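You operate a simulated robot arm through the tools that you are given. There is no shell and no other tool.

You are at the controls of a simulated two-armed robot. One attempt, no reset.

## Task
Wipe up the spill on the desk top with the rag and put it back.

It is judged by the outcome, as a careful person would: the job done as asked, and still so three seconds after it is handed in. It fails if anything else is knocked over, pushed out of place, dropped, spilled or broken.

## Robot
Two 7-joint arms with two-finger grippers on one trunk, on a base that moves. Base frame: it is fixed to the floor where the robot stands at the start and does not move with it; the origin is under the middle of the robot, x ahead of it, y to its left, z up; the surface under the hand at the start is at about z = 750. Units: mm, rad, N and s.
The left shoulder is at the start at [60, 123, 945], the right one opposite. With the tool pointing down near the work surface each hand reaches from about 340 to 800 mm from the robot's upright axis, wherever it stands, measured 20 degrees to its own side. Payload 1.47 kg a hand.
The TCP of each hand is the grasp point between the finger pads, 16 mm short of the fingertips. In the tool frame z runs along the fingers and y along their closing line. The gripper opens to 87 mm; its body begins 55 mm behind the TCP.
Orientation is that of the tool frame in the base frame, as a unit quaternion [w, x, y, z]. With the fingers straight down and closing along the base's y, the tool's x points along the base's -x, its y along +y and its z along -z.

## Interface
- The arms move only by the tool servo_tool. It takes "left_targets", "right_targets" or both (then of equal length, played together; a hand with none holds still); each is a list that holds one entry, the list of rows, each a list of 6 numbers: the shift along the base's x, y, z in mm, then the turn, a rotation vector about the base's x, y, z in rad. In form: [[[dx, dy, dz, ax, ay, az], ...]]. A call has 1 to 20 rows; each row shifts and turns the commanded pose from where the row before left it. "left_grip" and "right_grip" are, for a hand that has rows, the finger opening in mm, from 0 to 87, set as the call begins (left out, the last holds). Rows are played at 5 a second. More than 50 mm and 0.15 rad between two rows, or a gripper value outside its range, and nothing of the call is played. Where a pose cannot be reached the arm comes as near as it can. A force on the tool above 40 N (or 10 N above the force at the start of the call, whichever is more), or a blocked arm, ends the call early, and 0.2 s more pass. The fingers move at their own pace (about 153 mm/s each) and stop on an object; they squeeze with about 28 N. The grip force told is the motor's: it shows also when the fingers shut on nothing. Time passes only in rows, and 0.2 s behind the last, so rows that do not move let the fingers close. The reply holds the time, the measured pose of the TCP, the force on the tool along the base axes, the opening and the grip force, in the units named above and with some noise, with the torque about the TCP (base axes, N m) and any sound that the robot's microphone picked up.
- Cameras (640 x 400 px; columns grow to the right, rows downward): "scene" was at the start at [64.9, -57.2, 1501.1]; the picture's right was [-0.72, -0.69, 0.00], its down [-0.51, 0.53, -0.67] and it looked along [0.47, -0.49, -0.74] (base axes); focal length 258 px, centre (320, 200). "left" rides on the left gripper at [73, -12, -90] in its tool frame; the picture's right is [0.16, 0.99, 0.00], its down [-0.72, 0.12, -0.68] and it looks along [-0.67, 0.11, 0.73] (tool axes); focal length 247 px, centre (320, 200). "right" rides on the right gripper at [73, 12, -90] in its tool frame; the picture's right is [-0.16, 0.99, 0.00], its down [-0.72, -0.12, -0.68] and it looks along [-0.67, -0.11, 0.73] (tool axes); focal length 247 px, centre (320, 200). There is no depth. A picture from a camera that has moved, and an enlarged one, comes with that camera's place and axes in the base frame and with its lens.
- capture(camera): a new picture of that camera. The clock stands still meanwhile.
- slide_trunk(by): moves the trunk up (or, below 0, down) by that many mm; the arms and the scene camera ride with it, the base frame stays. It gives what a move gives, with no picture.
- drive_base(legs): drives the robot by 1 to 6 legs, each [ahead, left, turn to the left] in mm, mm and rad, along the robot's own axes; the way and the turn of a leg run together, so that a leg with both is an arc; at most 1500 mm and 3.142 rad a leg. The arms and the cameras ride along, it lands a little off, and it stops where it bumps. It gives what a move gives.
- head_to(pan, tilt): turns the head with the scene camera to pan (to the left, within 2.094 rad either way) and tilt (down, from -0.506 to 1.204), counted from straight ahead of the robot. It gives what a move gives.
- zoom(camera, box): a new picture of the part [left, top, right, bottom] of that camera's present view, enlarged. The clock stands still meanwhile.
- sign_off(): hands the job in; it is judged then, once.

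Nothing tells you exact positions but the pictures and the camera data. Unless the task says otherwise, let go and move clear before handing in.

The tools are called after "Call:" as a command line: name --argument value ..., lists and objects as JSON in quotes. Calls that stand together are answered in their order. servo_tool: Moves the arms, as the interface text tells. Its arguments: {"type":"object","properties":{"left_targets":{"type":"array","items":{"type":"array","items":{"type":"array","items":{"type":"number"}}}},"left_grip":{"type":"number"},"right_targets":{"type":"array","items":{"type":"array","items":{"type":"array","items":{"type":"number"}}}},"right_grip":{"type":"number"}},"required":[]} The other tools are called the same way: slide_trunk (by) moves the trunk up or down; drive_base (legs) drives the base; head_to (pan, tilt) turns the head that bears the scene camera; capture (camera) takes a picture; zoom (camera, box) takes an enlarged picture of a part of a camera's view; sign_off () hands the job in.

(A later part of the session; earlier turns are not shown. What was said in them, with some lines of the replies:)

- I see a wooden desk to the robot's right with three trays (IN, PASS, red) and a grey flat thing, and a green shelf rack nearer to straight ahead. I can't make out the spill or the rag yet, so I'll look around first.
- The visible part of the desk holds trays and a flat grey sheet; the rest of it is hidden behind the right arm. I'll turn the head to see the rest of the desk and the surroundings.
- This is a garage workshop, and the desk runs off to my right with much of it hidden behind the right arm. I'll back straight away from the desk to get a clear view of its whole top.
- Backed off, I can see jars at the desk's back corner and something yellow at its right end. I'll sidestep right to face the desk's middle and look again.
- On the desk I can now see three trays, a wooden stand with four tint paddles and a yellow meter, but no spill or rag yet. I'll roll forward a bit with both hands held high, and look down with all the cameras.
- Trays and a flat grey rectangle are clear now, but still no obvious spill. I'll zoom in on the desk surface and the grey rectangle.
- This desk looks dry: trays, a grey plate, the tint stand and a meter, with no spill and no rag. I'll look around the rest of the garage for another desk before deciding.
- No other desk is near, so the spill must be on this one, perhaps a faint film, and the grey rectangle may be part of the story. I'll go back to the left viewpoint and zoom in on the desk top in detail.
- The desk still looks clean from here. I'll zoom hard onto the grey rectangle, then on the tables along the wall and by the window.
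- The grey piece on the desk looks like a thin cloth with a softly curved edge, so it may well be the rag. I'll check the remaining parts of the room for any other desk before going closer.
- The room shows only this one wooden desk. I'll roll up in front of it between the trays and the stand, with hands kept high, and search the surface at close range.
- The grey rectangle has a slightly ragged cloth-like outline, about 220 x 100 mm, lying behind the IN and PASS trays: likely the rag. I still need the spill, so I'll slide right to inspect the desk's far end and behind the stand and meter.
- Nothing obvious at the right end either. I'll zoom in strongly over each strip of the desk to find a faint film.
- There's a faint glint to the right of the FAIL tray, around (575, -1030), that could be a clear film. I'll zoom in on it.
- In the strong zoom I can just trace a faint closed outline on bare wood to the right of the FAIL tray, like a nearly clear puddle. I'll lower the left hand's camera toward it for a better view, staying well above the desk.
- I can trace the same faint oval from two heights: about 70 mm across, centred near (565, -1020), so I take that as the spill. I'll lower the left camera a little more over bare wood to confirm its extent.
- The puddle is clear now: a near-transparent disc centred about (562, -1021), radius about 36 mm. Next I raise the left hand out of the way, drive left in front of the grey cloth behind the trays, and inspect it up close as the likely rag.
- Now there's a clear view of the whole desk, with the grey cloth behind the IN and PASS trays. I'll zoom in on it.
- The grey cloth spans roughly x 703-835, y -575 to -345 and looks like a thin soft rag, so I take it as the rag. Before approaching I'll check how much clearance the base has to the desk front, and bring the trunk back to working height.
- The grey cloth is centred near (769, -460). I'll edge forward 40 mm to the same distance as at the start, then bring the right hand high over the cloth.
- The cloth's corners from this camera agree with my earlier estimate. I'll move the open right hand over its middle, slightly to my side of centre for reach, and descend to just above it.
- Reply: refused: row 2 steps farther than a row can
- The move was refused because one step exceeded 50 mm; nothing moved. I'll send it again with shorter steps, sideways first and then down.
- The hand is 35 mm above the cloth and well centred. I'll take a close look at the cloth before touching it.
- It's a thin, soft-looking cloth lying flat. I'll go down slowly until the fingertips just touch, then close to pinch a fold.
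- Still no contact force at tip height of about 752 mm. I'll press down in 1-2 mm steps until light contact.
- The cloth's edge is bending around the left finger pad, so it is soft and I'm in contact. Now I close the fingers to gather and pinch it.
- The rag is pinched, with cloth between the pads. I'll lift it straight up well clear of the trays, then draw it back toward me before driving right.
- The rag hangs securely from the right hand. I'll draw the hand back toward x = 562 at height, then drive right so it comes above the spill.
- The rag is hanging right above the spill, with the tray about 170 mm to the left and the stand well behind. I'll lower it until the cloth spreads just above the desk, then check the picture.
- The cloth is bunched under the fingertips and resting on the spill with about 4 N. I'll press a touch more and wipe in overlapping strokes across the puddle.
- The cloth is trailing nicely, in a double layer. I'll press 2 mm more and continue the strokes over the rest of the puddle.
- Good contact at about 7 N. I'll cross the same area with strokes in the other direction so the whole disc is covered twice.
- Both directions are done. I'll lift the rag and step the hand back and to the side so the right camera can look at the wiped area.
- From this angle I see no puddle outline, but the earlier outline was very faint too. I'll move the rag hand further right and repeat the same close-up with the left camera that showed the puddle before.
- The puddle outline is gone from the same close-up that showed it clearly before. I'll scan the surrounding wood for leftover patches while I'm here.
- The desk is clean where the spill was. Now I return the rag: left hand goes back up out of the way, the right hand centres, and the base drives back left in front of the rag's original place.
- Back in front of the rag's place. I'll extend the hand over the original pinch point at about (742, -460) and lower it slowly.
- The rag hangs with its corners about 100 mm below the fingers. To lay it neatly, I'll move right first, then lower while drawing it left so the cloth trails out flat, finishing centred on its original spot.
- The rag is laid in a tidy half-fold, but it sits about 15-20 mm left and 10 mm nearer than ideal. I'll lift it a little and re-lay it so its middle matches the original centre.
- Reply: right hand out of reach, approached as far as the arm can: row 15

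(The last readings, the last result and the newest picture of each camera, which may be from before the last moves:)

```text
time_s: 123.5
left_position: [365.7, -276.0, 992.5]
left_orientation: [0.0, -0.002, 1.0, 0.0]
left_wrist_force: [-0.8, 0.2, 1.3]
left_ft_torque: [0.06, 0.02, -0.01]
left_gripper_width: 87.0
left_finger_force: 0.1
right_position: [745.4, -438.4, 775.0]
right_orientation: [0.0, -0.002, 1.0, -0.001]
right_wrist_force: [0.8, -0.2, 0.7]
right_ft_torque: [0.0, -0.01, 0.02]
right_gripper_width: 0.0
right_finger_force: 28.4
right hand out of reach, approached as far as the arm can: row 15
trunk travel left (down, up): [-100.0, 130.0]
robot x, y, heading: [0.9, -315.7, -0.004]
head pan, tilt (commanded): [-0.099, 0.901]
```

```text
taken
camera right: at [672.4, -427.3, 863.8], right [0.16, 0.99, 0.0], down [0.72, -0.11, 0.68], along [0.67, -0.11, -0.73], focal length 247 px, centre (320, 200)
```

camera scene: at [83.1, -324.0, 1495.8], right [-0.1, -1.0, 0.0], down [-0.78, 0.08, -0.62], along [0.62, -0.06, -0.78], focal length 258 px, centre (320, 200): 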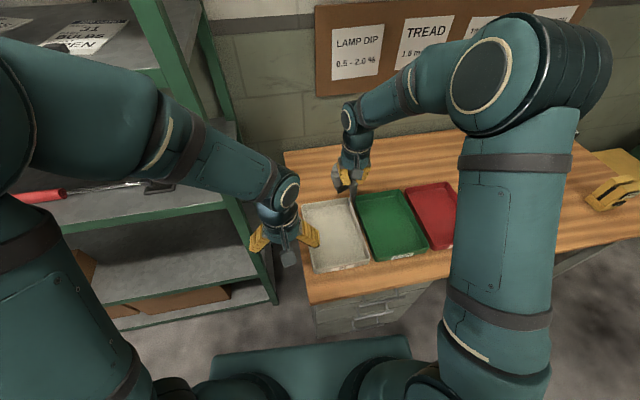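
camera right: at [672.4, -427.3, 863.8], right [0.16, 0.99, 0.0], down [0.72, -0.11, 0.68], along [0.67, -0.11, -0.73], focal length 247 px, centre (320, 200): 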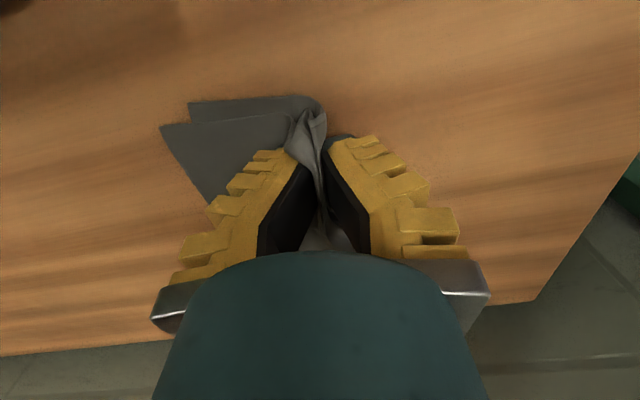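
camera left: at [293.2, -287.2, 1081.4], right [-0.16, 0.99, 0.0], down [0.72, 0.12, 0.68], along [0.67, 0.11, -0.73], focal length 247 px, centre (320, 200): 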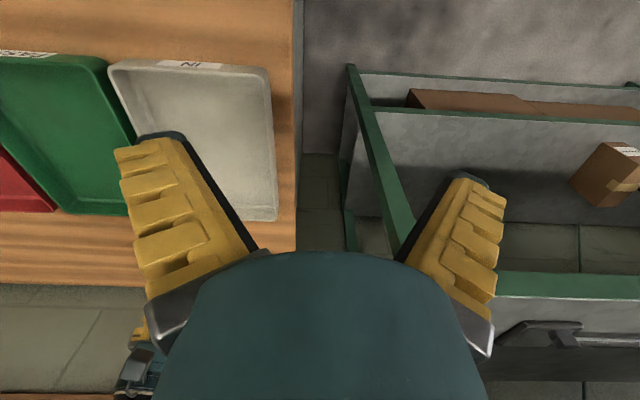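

The fold now trails from about y = -438 to -515, centred on the original spot. I'll open the fingers a little to release, then lift straight up.

Call:
servo_tool --right_targets '[[[0, 0, 0, 0, 0, 0], [0, 0, 0, 0, 0, 0], [0, 0, 0, 0, 0, 0]]]' --right_grip 30

Call:
capture --camera "right"

Call:
servo_tool --right_targets '[[[0, 0, 10, 0, 0, 0], [0, 0, 20, 0, 0, 0], [0, 0, 35, 0, 0, 0], [0, 0, 45, 0, 0, 0], [0, 0, 45, 0, 0, 0], [0, 0, 45, 0, 0, 0], [0, 0, 0, 0, 0, 0]]]' --right_grip 30

Call:
capture --camera "right"

```text
time_s: 124.3
left_position: [365.6, -275.6, 992.8]
left_orientation: [0.0, -0.002, 1.0, 0.0]
left_wrist_force: [-0.3, 0.0, 0.2]
left_ft_torque: [0.02, 0.02, 0.0]
left_gripper_width: 86.8
left_finger_force: 0.2
right_position: [743.5, -439.2, 773.5]
right_orientation: [0.0, 0.0, 1.0, 0.0]
right_wrist_force: [-0.6, -0.2, -0.1]
right_ft_torque: [-0.03, 0.01, -0.03]
right_gripper_width: 36.0
right_finger_force: 4.0
trunk travel left (down, up): [-100.0, 130.0]
robot x, y, heading: [-4.9, -318.3, 0.001]
head pan, tilt (commanded): [-0.099, 0.901]
```

```text
taken
camera right: at [672.3, -427.5, 863.7], right [0.16, 0.99, 0.0], down [0.72, -0.11, 0.68], along [0.67, -0.11, -0.73], focal length 247 px, centre (320, 200)
```

right: 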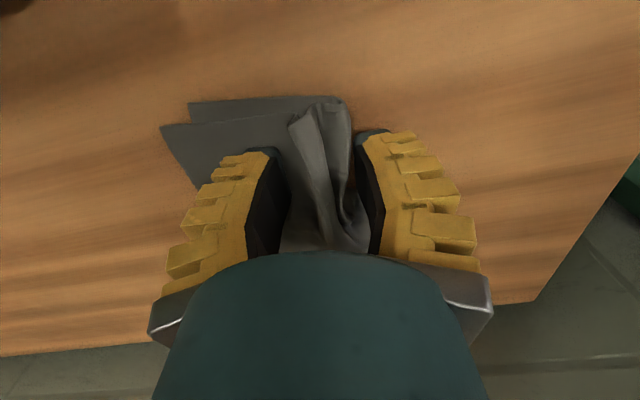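

```text
time_s: 125.9
left_position: [365.9, -275.7, 992.0]
left_orientation: [0.0, -0.001, 1.0, 0.0]
left_wrist_force: [0.3, 0.6, -0.3]
left_ft_torque: [0.03, 0.0, 0.0]
left_gripper_width: 87.1
left_finger_force: 0.1
right_position: [743.8, -440.0, 974.1]
right_orientation: [-0.002, -0.001, 1.0, 0.001]
right_wrist_force: [1.2, -0.2, -0.2]
right_ft_torque: [0.01, -0.02, 0.01]
right_gripper_width: 36.0
right_finger_force: 4.5
trunk travel left (down, up): [-100.0, 130.0]
robot x, y, heading: [-0.8, -319.1, 0.003]
head pan, tilt (commanded): [-0.099, 0.901]
```

```text
taken
camera right: at [671.3, -430.1, 1064.3], right [0.16, 0.99, 0.0], down [0.72, -0.11, 0.68], along [0.67, -0.11, -0.73], focal length 247 px, centre (320, 200)
```

right: 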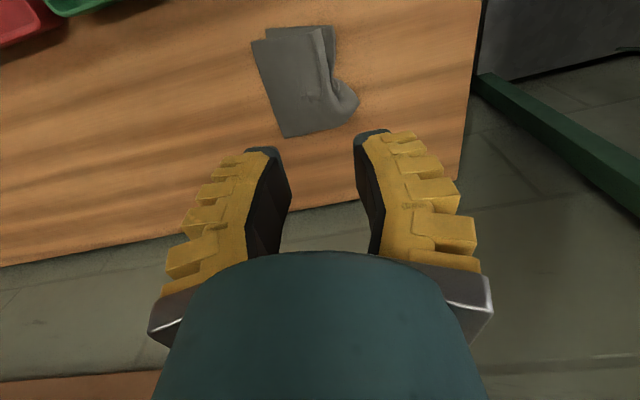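

The rag lies half-folded on its old place, spanning about x 712-832, y -512 to -403, centred on its original centre. I'll retract the right hand at height and check everything on the desk.

Call:
servo_tool --right_targets '[[[-45, 0, 0, 0, 0, 0], [-45, 0, 0, 0, 0, 0], [-40, -28, 0, 0, 0, 0], [-40, -28, 0, 0, 0, 0], [-40, -28, 0, 0, 0, 0], [-40, -28, 0, 0, 0, 0], [-40, -28, 0, 0, 0, 0], [-40, -28, 0, 0, 0, 0], [-40, -28, 0, 0, 0, 0], [0, 0, 0, 0, 0, 0]]]' --right_grip 60

Call:
head_to --pan -0.25 --tilt 0.8

Call:
capture --camera "scene"

Call:
zoom --camera "scene" --box '[230, 120, 390, 240]'

Call:
zoom --camera "scene" --box '[380, 120, 600, 280]'

```text
time_s: 128.1
left_position: [365.5, -275.5, 991.6]
left_orientation: [-0.001, -0.002, 1.0, 0.0]
left_wrist_force: [-0.1, -0.1, 0.2]
left_ft_torque: [-0.01, -0.02, -0.01]
left_gripper_width: 86.9
left_finger_force: 0.2
right_position: [373.9, -633.3, 970.9]
right_orientation: [0.0, -0.002, 1.0, 0.0]
right_wrist_force: [-0.6, -0.1, -1.0]
right_ft_torque: [0.01, -0.01, 0.03]
right_gripper_width: 64.7
right_finger_force: 3.2
trunk travel left (down, up): [-100.0, 130.0]
robot x, y, heading: [-2.3, -315.0, 0.005]
head pan, tilt (commanded): [-0.099, 0.901]
```

```text
time_s: 128.8
left_position: [364.3, -275.1, 992.3]
left_orientation: [0.0, -0.002, 1.0, 0.0]
left_wrist_force: [-0.1, -0.5, -0.3]
left_ft_torque: [-0.04, 0.0, 0.0]
left_gripper_width: 87.3
left_finger_force: 0.2
right_position: [372.1, -633.2, 970.4]
right_orientation: [0.0, -0.001, 1.0, 0.0]
right_wrist_force: [0.1, 0.3, -0.5]
right_ft_torque: [-0.01, -0.05, -0.01]
right_gripper_width: 64.6
right_finger_force: 3.5
trunk travel left (down, up): [-100.0, 130.0]
robot x, y, heading: [-4.2, -315.5, 0.003]
head pan, tilt (commanded): [-0.25, 0.799]
```

```text
taken
camera scene: at [86.2, -336.6, 1503.7], right [-0.24, -0.97, 0.0], down [-0.7, 0.17, -0.7], along [0.68, -0.17, -0.72], focal length 258 px, centre (320, 200)
```

scene: 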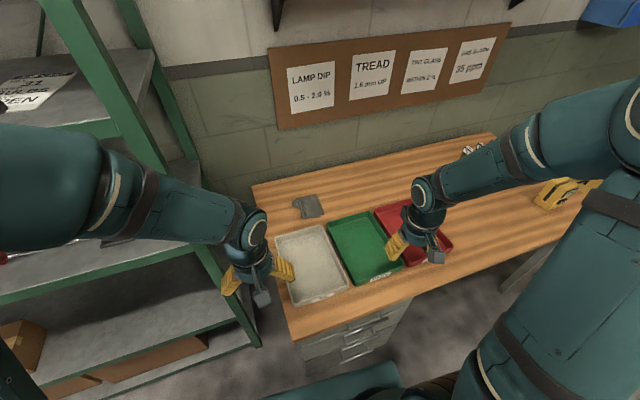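

```text
3.33 times, centred on (310, 180) of scene
camera zoom: at [86.2, -336.6, 1503.7], right [-0.24, -0.97, 0.0], down [-0.7, 0.17, -0.7], along [0.68, -0.17, -0.72], focal length 862 px, centre (353, 267)
```

zoom: 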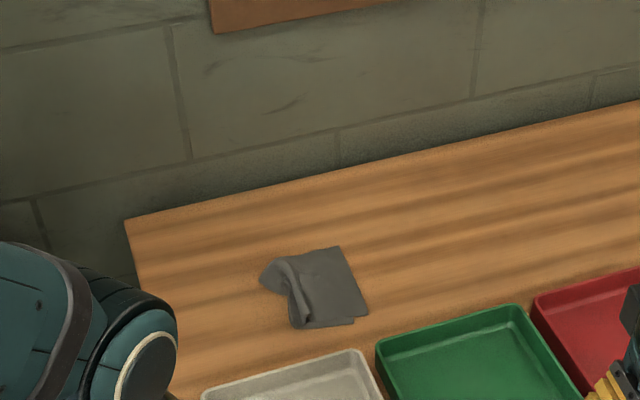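

```text
2.50 times, centred on (490, 200) of scene
camera zoom: at [86.2, -336.6, 1503.7], right [-0.24, -0.97, 0.0], down [-0.7, 0.17, -0.7], along [0.68, -0.17, -0.72], focal length 646 px, centre (-105, 200)
```

zoom: 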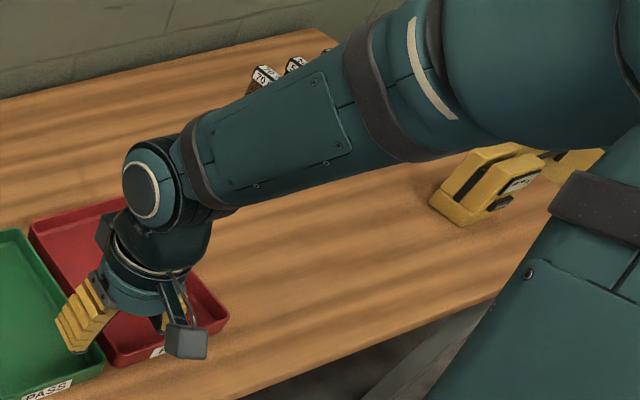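

Rag in place, trays undisturbed. Before handing in I'll make one more pass to the right with hands high and re-inspect the wiped area and the rest of the bare desk for any missed patch.

Call:
drive_base --legs '[[0, -460, 0]]'

Call:
capture --camera "right"

Call:
zoom --camera "right" --box '[220, 30, 460, 180]'

Call:
zoom --camera "right" --box '[0, 30, 240, 180]'

Call:
zoom --camera "left" --box '[0, 20, 260, 180]'

Call:
zoom --camera "left" --box '[240, 20, 640, 260]'

```text
time_s: 133.4
left_position: [367.8, -735.1, 992.0]
left_orientation: [0.0, -0.004, 1.0, 0.0]
left_wrist_force: [0.1, -1.4, 0.3]
left_ft_torque: [0.01, 0.01, -0.01]
left_gripper_width: 87.0
left_finger_force: 0.0
right_position: [375.9, -1092.2, 971.6]
right_orientation: [-0.001, -0.003, 1.0, 0.0]
right_wrist_force: [0.0, -0.3, -0.5]
right_ft_torque: [-0.01, -0.01, -0.01]
right_gripper_width: 64.8
right_finger_force: 2.9
trunk travel left (down, up): [-100.0, 130.0]
robot x, y, heading: [0.2, -775.6, 0.005]
head pan, tilt (commanded): [-0.25, 0.799]
```

```text
taken
camera right: at [303.7, -1079.8, 1060.6], right [0.15, 0.99, 0.0], down [0.72, -0.11, 0.68], along [0.67, -0.1, -0.73], focal length 247 px, centre (320, 200)
```

right: 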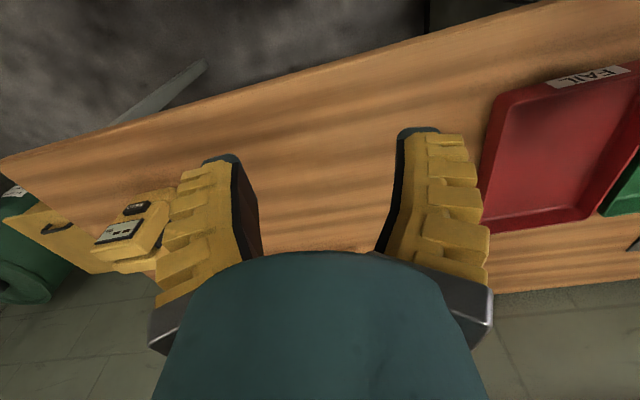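

```text
2.67 times, centred on (340, 105) of right
camera zoom: at [303.7, -1079.8, 1060.6], right [0.15, 0.99, 0.0], down [0.72, -0.11, 0.68], along [0.67, -0.1, -0.73], focal length 659 px, centre (267, 453)
```

zoom: 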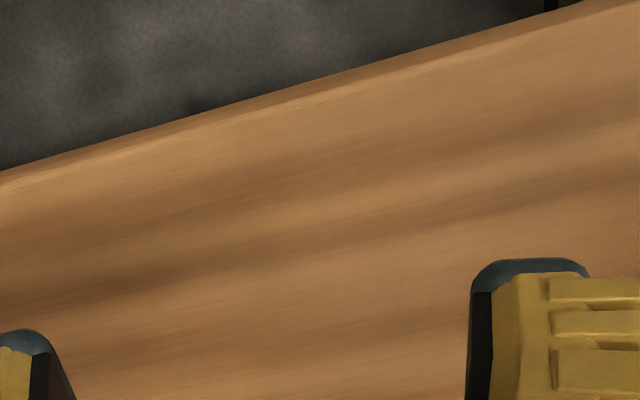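

```text
2.67 times, centred on (120, 105) of right
camera zoom: at [303.7, -1079.8, 1060.6], right [0.15, 0.99, 0.0], down [0.72, -0.11, 0.68], along [0.67, -0.1, -0.73], focal length 659 px, centre (853, 453)
```

zoom: 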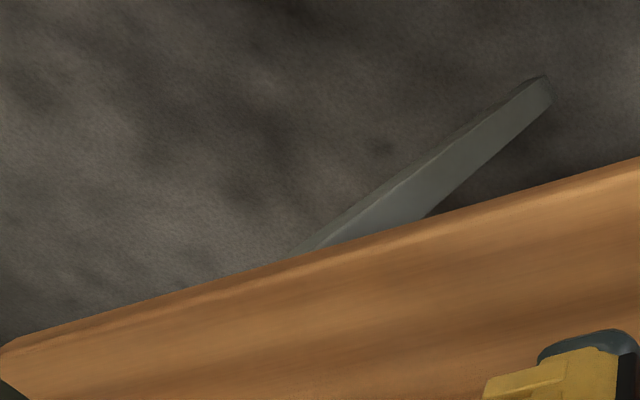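

```text
2.46 times, centred on (130, 100) of left
camera zoom: at [295.2, -745.4, 1081.4], right [-0.16, 0.99, 0.0], down [0.72, 0.12, 0.68], along [0.67, 0.11, -0.73], focal length 608 px, centre (788, 446)
```

zoom: 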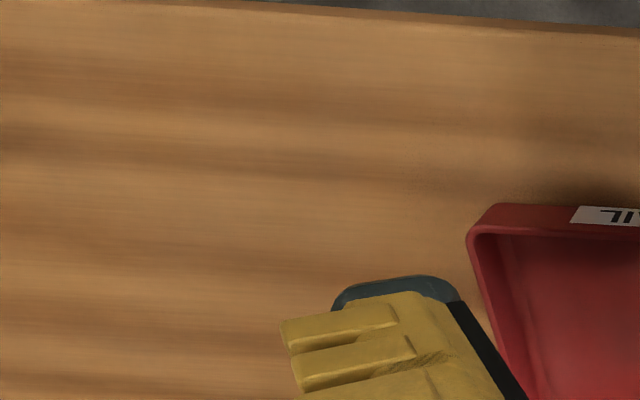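

```text
1.60 times, centred on (440, 140) of left
camera zoom: at [295.2, -745.4, 1081.4], right [-0.16, 0.99, 0.0], down [0.72, 0.12, 0.68], along [0.67, 0.11, -0.73], focal length 395 px, centre (128, 296)
```

zoom: 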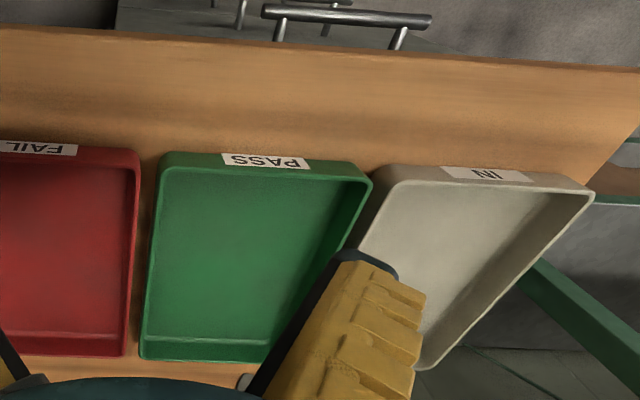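

Call:
zoom --camera "right" --box '[240, 130, 420, 250]'

Call:
head_to --pan -0.05 --tilt 0.8

Call:
capture --camera "scene"

Call:
zoom --camera "scene" --box '[300, 150, 440, 260]'

Call:
zoom --camera "scene" --box '[420, 150, 600, 280]'

```text
3.33 times, centred on (330, 190) of right
camera zoom: at [303.7, -1079.8, 1060.6], right [0.15, 0.99, 0.0], down [0.72, -0.11, 0.68], along [0.67, -0.1, -0.73], focal length 823 px, centre (287, 233)
```

zoom: 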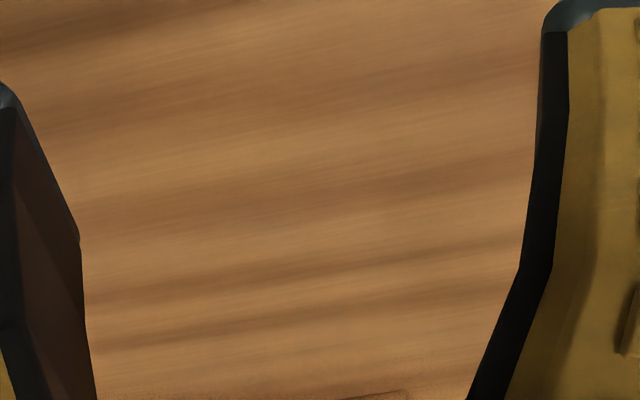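

```text
time_s: 134.1
left_position: [367.6, -733.7, 991.3]
left_orientation: [0.0, -0.003, 1.0, -0.001]
left_wrist_force: [0.3, -0.4, 0.5]
left_ft_torque: [0.01, -0.04, 0.01]
left_gripper_width: 87.4
left_finger_force: 0.1
right_position: [376.6, -1089.6, 970.7]
right_orientation: [-0.001, -0.002, 1.0, 0.0]
right_wrist_force: [0.4, -0.8, 0.6]
right_ft_torque: [0.0, 0.05, -0.01]
right_gripper_width: 64.6
right_finger_force: 3.8
trunk travel left (down, up): [-100.0, 130.0]
robot x, y, heading: [1.5, -778.3, 0.006]
head pan, tilt (commanded): [-0.051, 0.799]
```

```text
taken
camera scene: at [90.4, -779.4, 1503.7], right [-0.05, -1.0, 0.0], down [-0.72, 0.03, -0.7], along [0.7, -0.03, -0.72], focal length 258 px, centre (320, 200)
```

scene: 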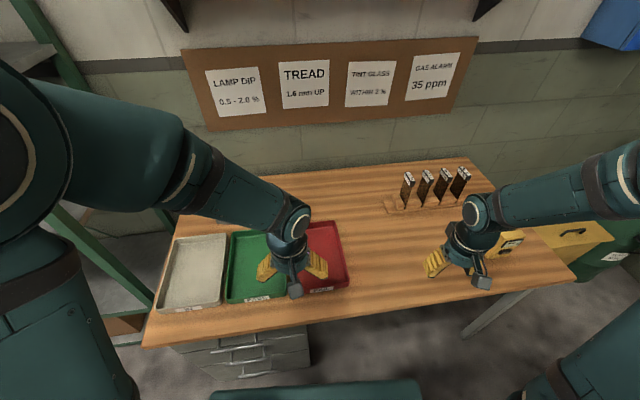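

```text
3.64 times, centred on (370, 205) of scene
camera zoom: at [90.4, -779.4, 1503.7], right [-0.05, -1.0, 0.0], down [-0.72, 0.03, -0.7], along [0.7, -0.03, -0.72], focal length 940 px, centre (138, 182)
```

zoom: 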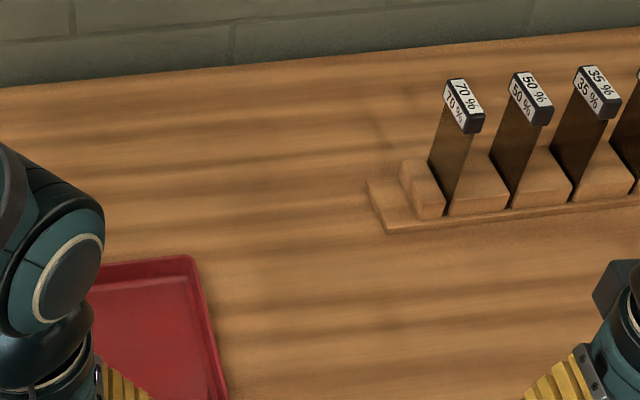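

```text
3.08 times, centred on (510, 215) of scene
camera zoom: at [90.4, -779.4, 1503.7], right [-0.05, -1.0, 0.0], down [-0.72, 0.03, -0.7], along [0.7, -0.03, -0.72], focal length 795 px, centre (-265, 154)
```

zoom: 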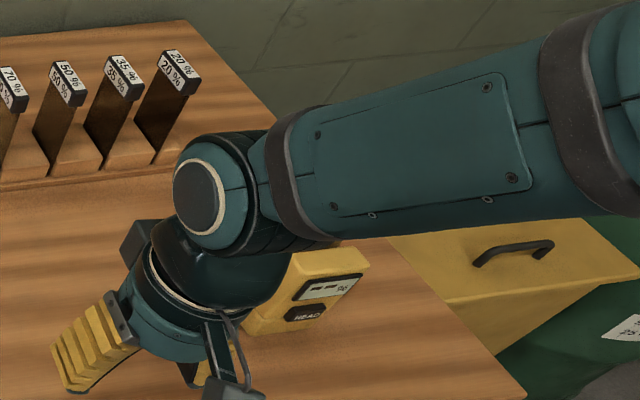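

The wiped spot and the rest of the desk look clean. The trays, stand and meter are undisturbed, the rag is back on its original place, and both hands are empty and clear, so I'm handing the job in.

Call:
sign_off

```text
The job is handed in.
```

I wiped up the spill and put the rag back on its original spot behind the IN and PASS trays.

- **Spill:** it was a nearly clear puddle, about 70 mm across, on bare wood between the FAIL tray and the paddle stand. I wiped it in two directions, and the close-up that had shown its outline now shows clean wood.
- **Rag:** I took the thin grey cloth lying on the desk to be the rag. It is back within a few millimetres of where its centre was, but folded in half rather than spread flat as I found it.
- **Everything else:** the trays, paddle stand and meter looked undisturbed in the final check. Both hands are empty and clear of the desk.
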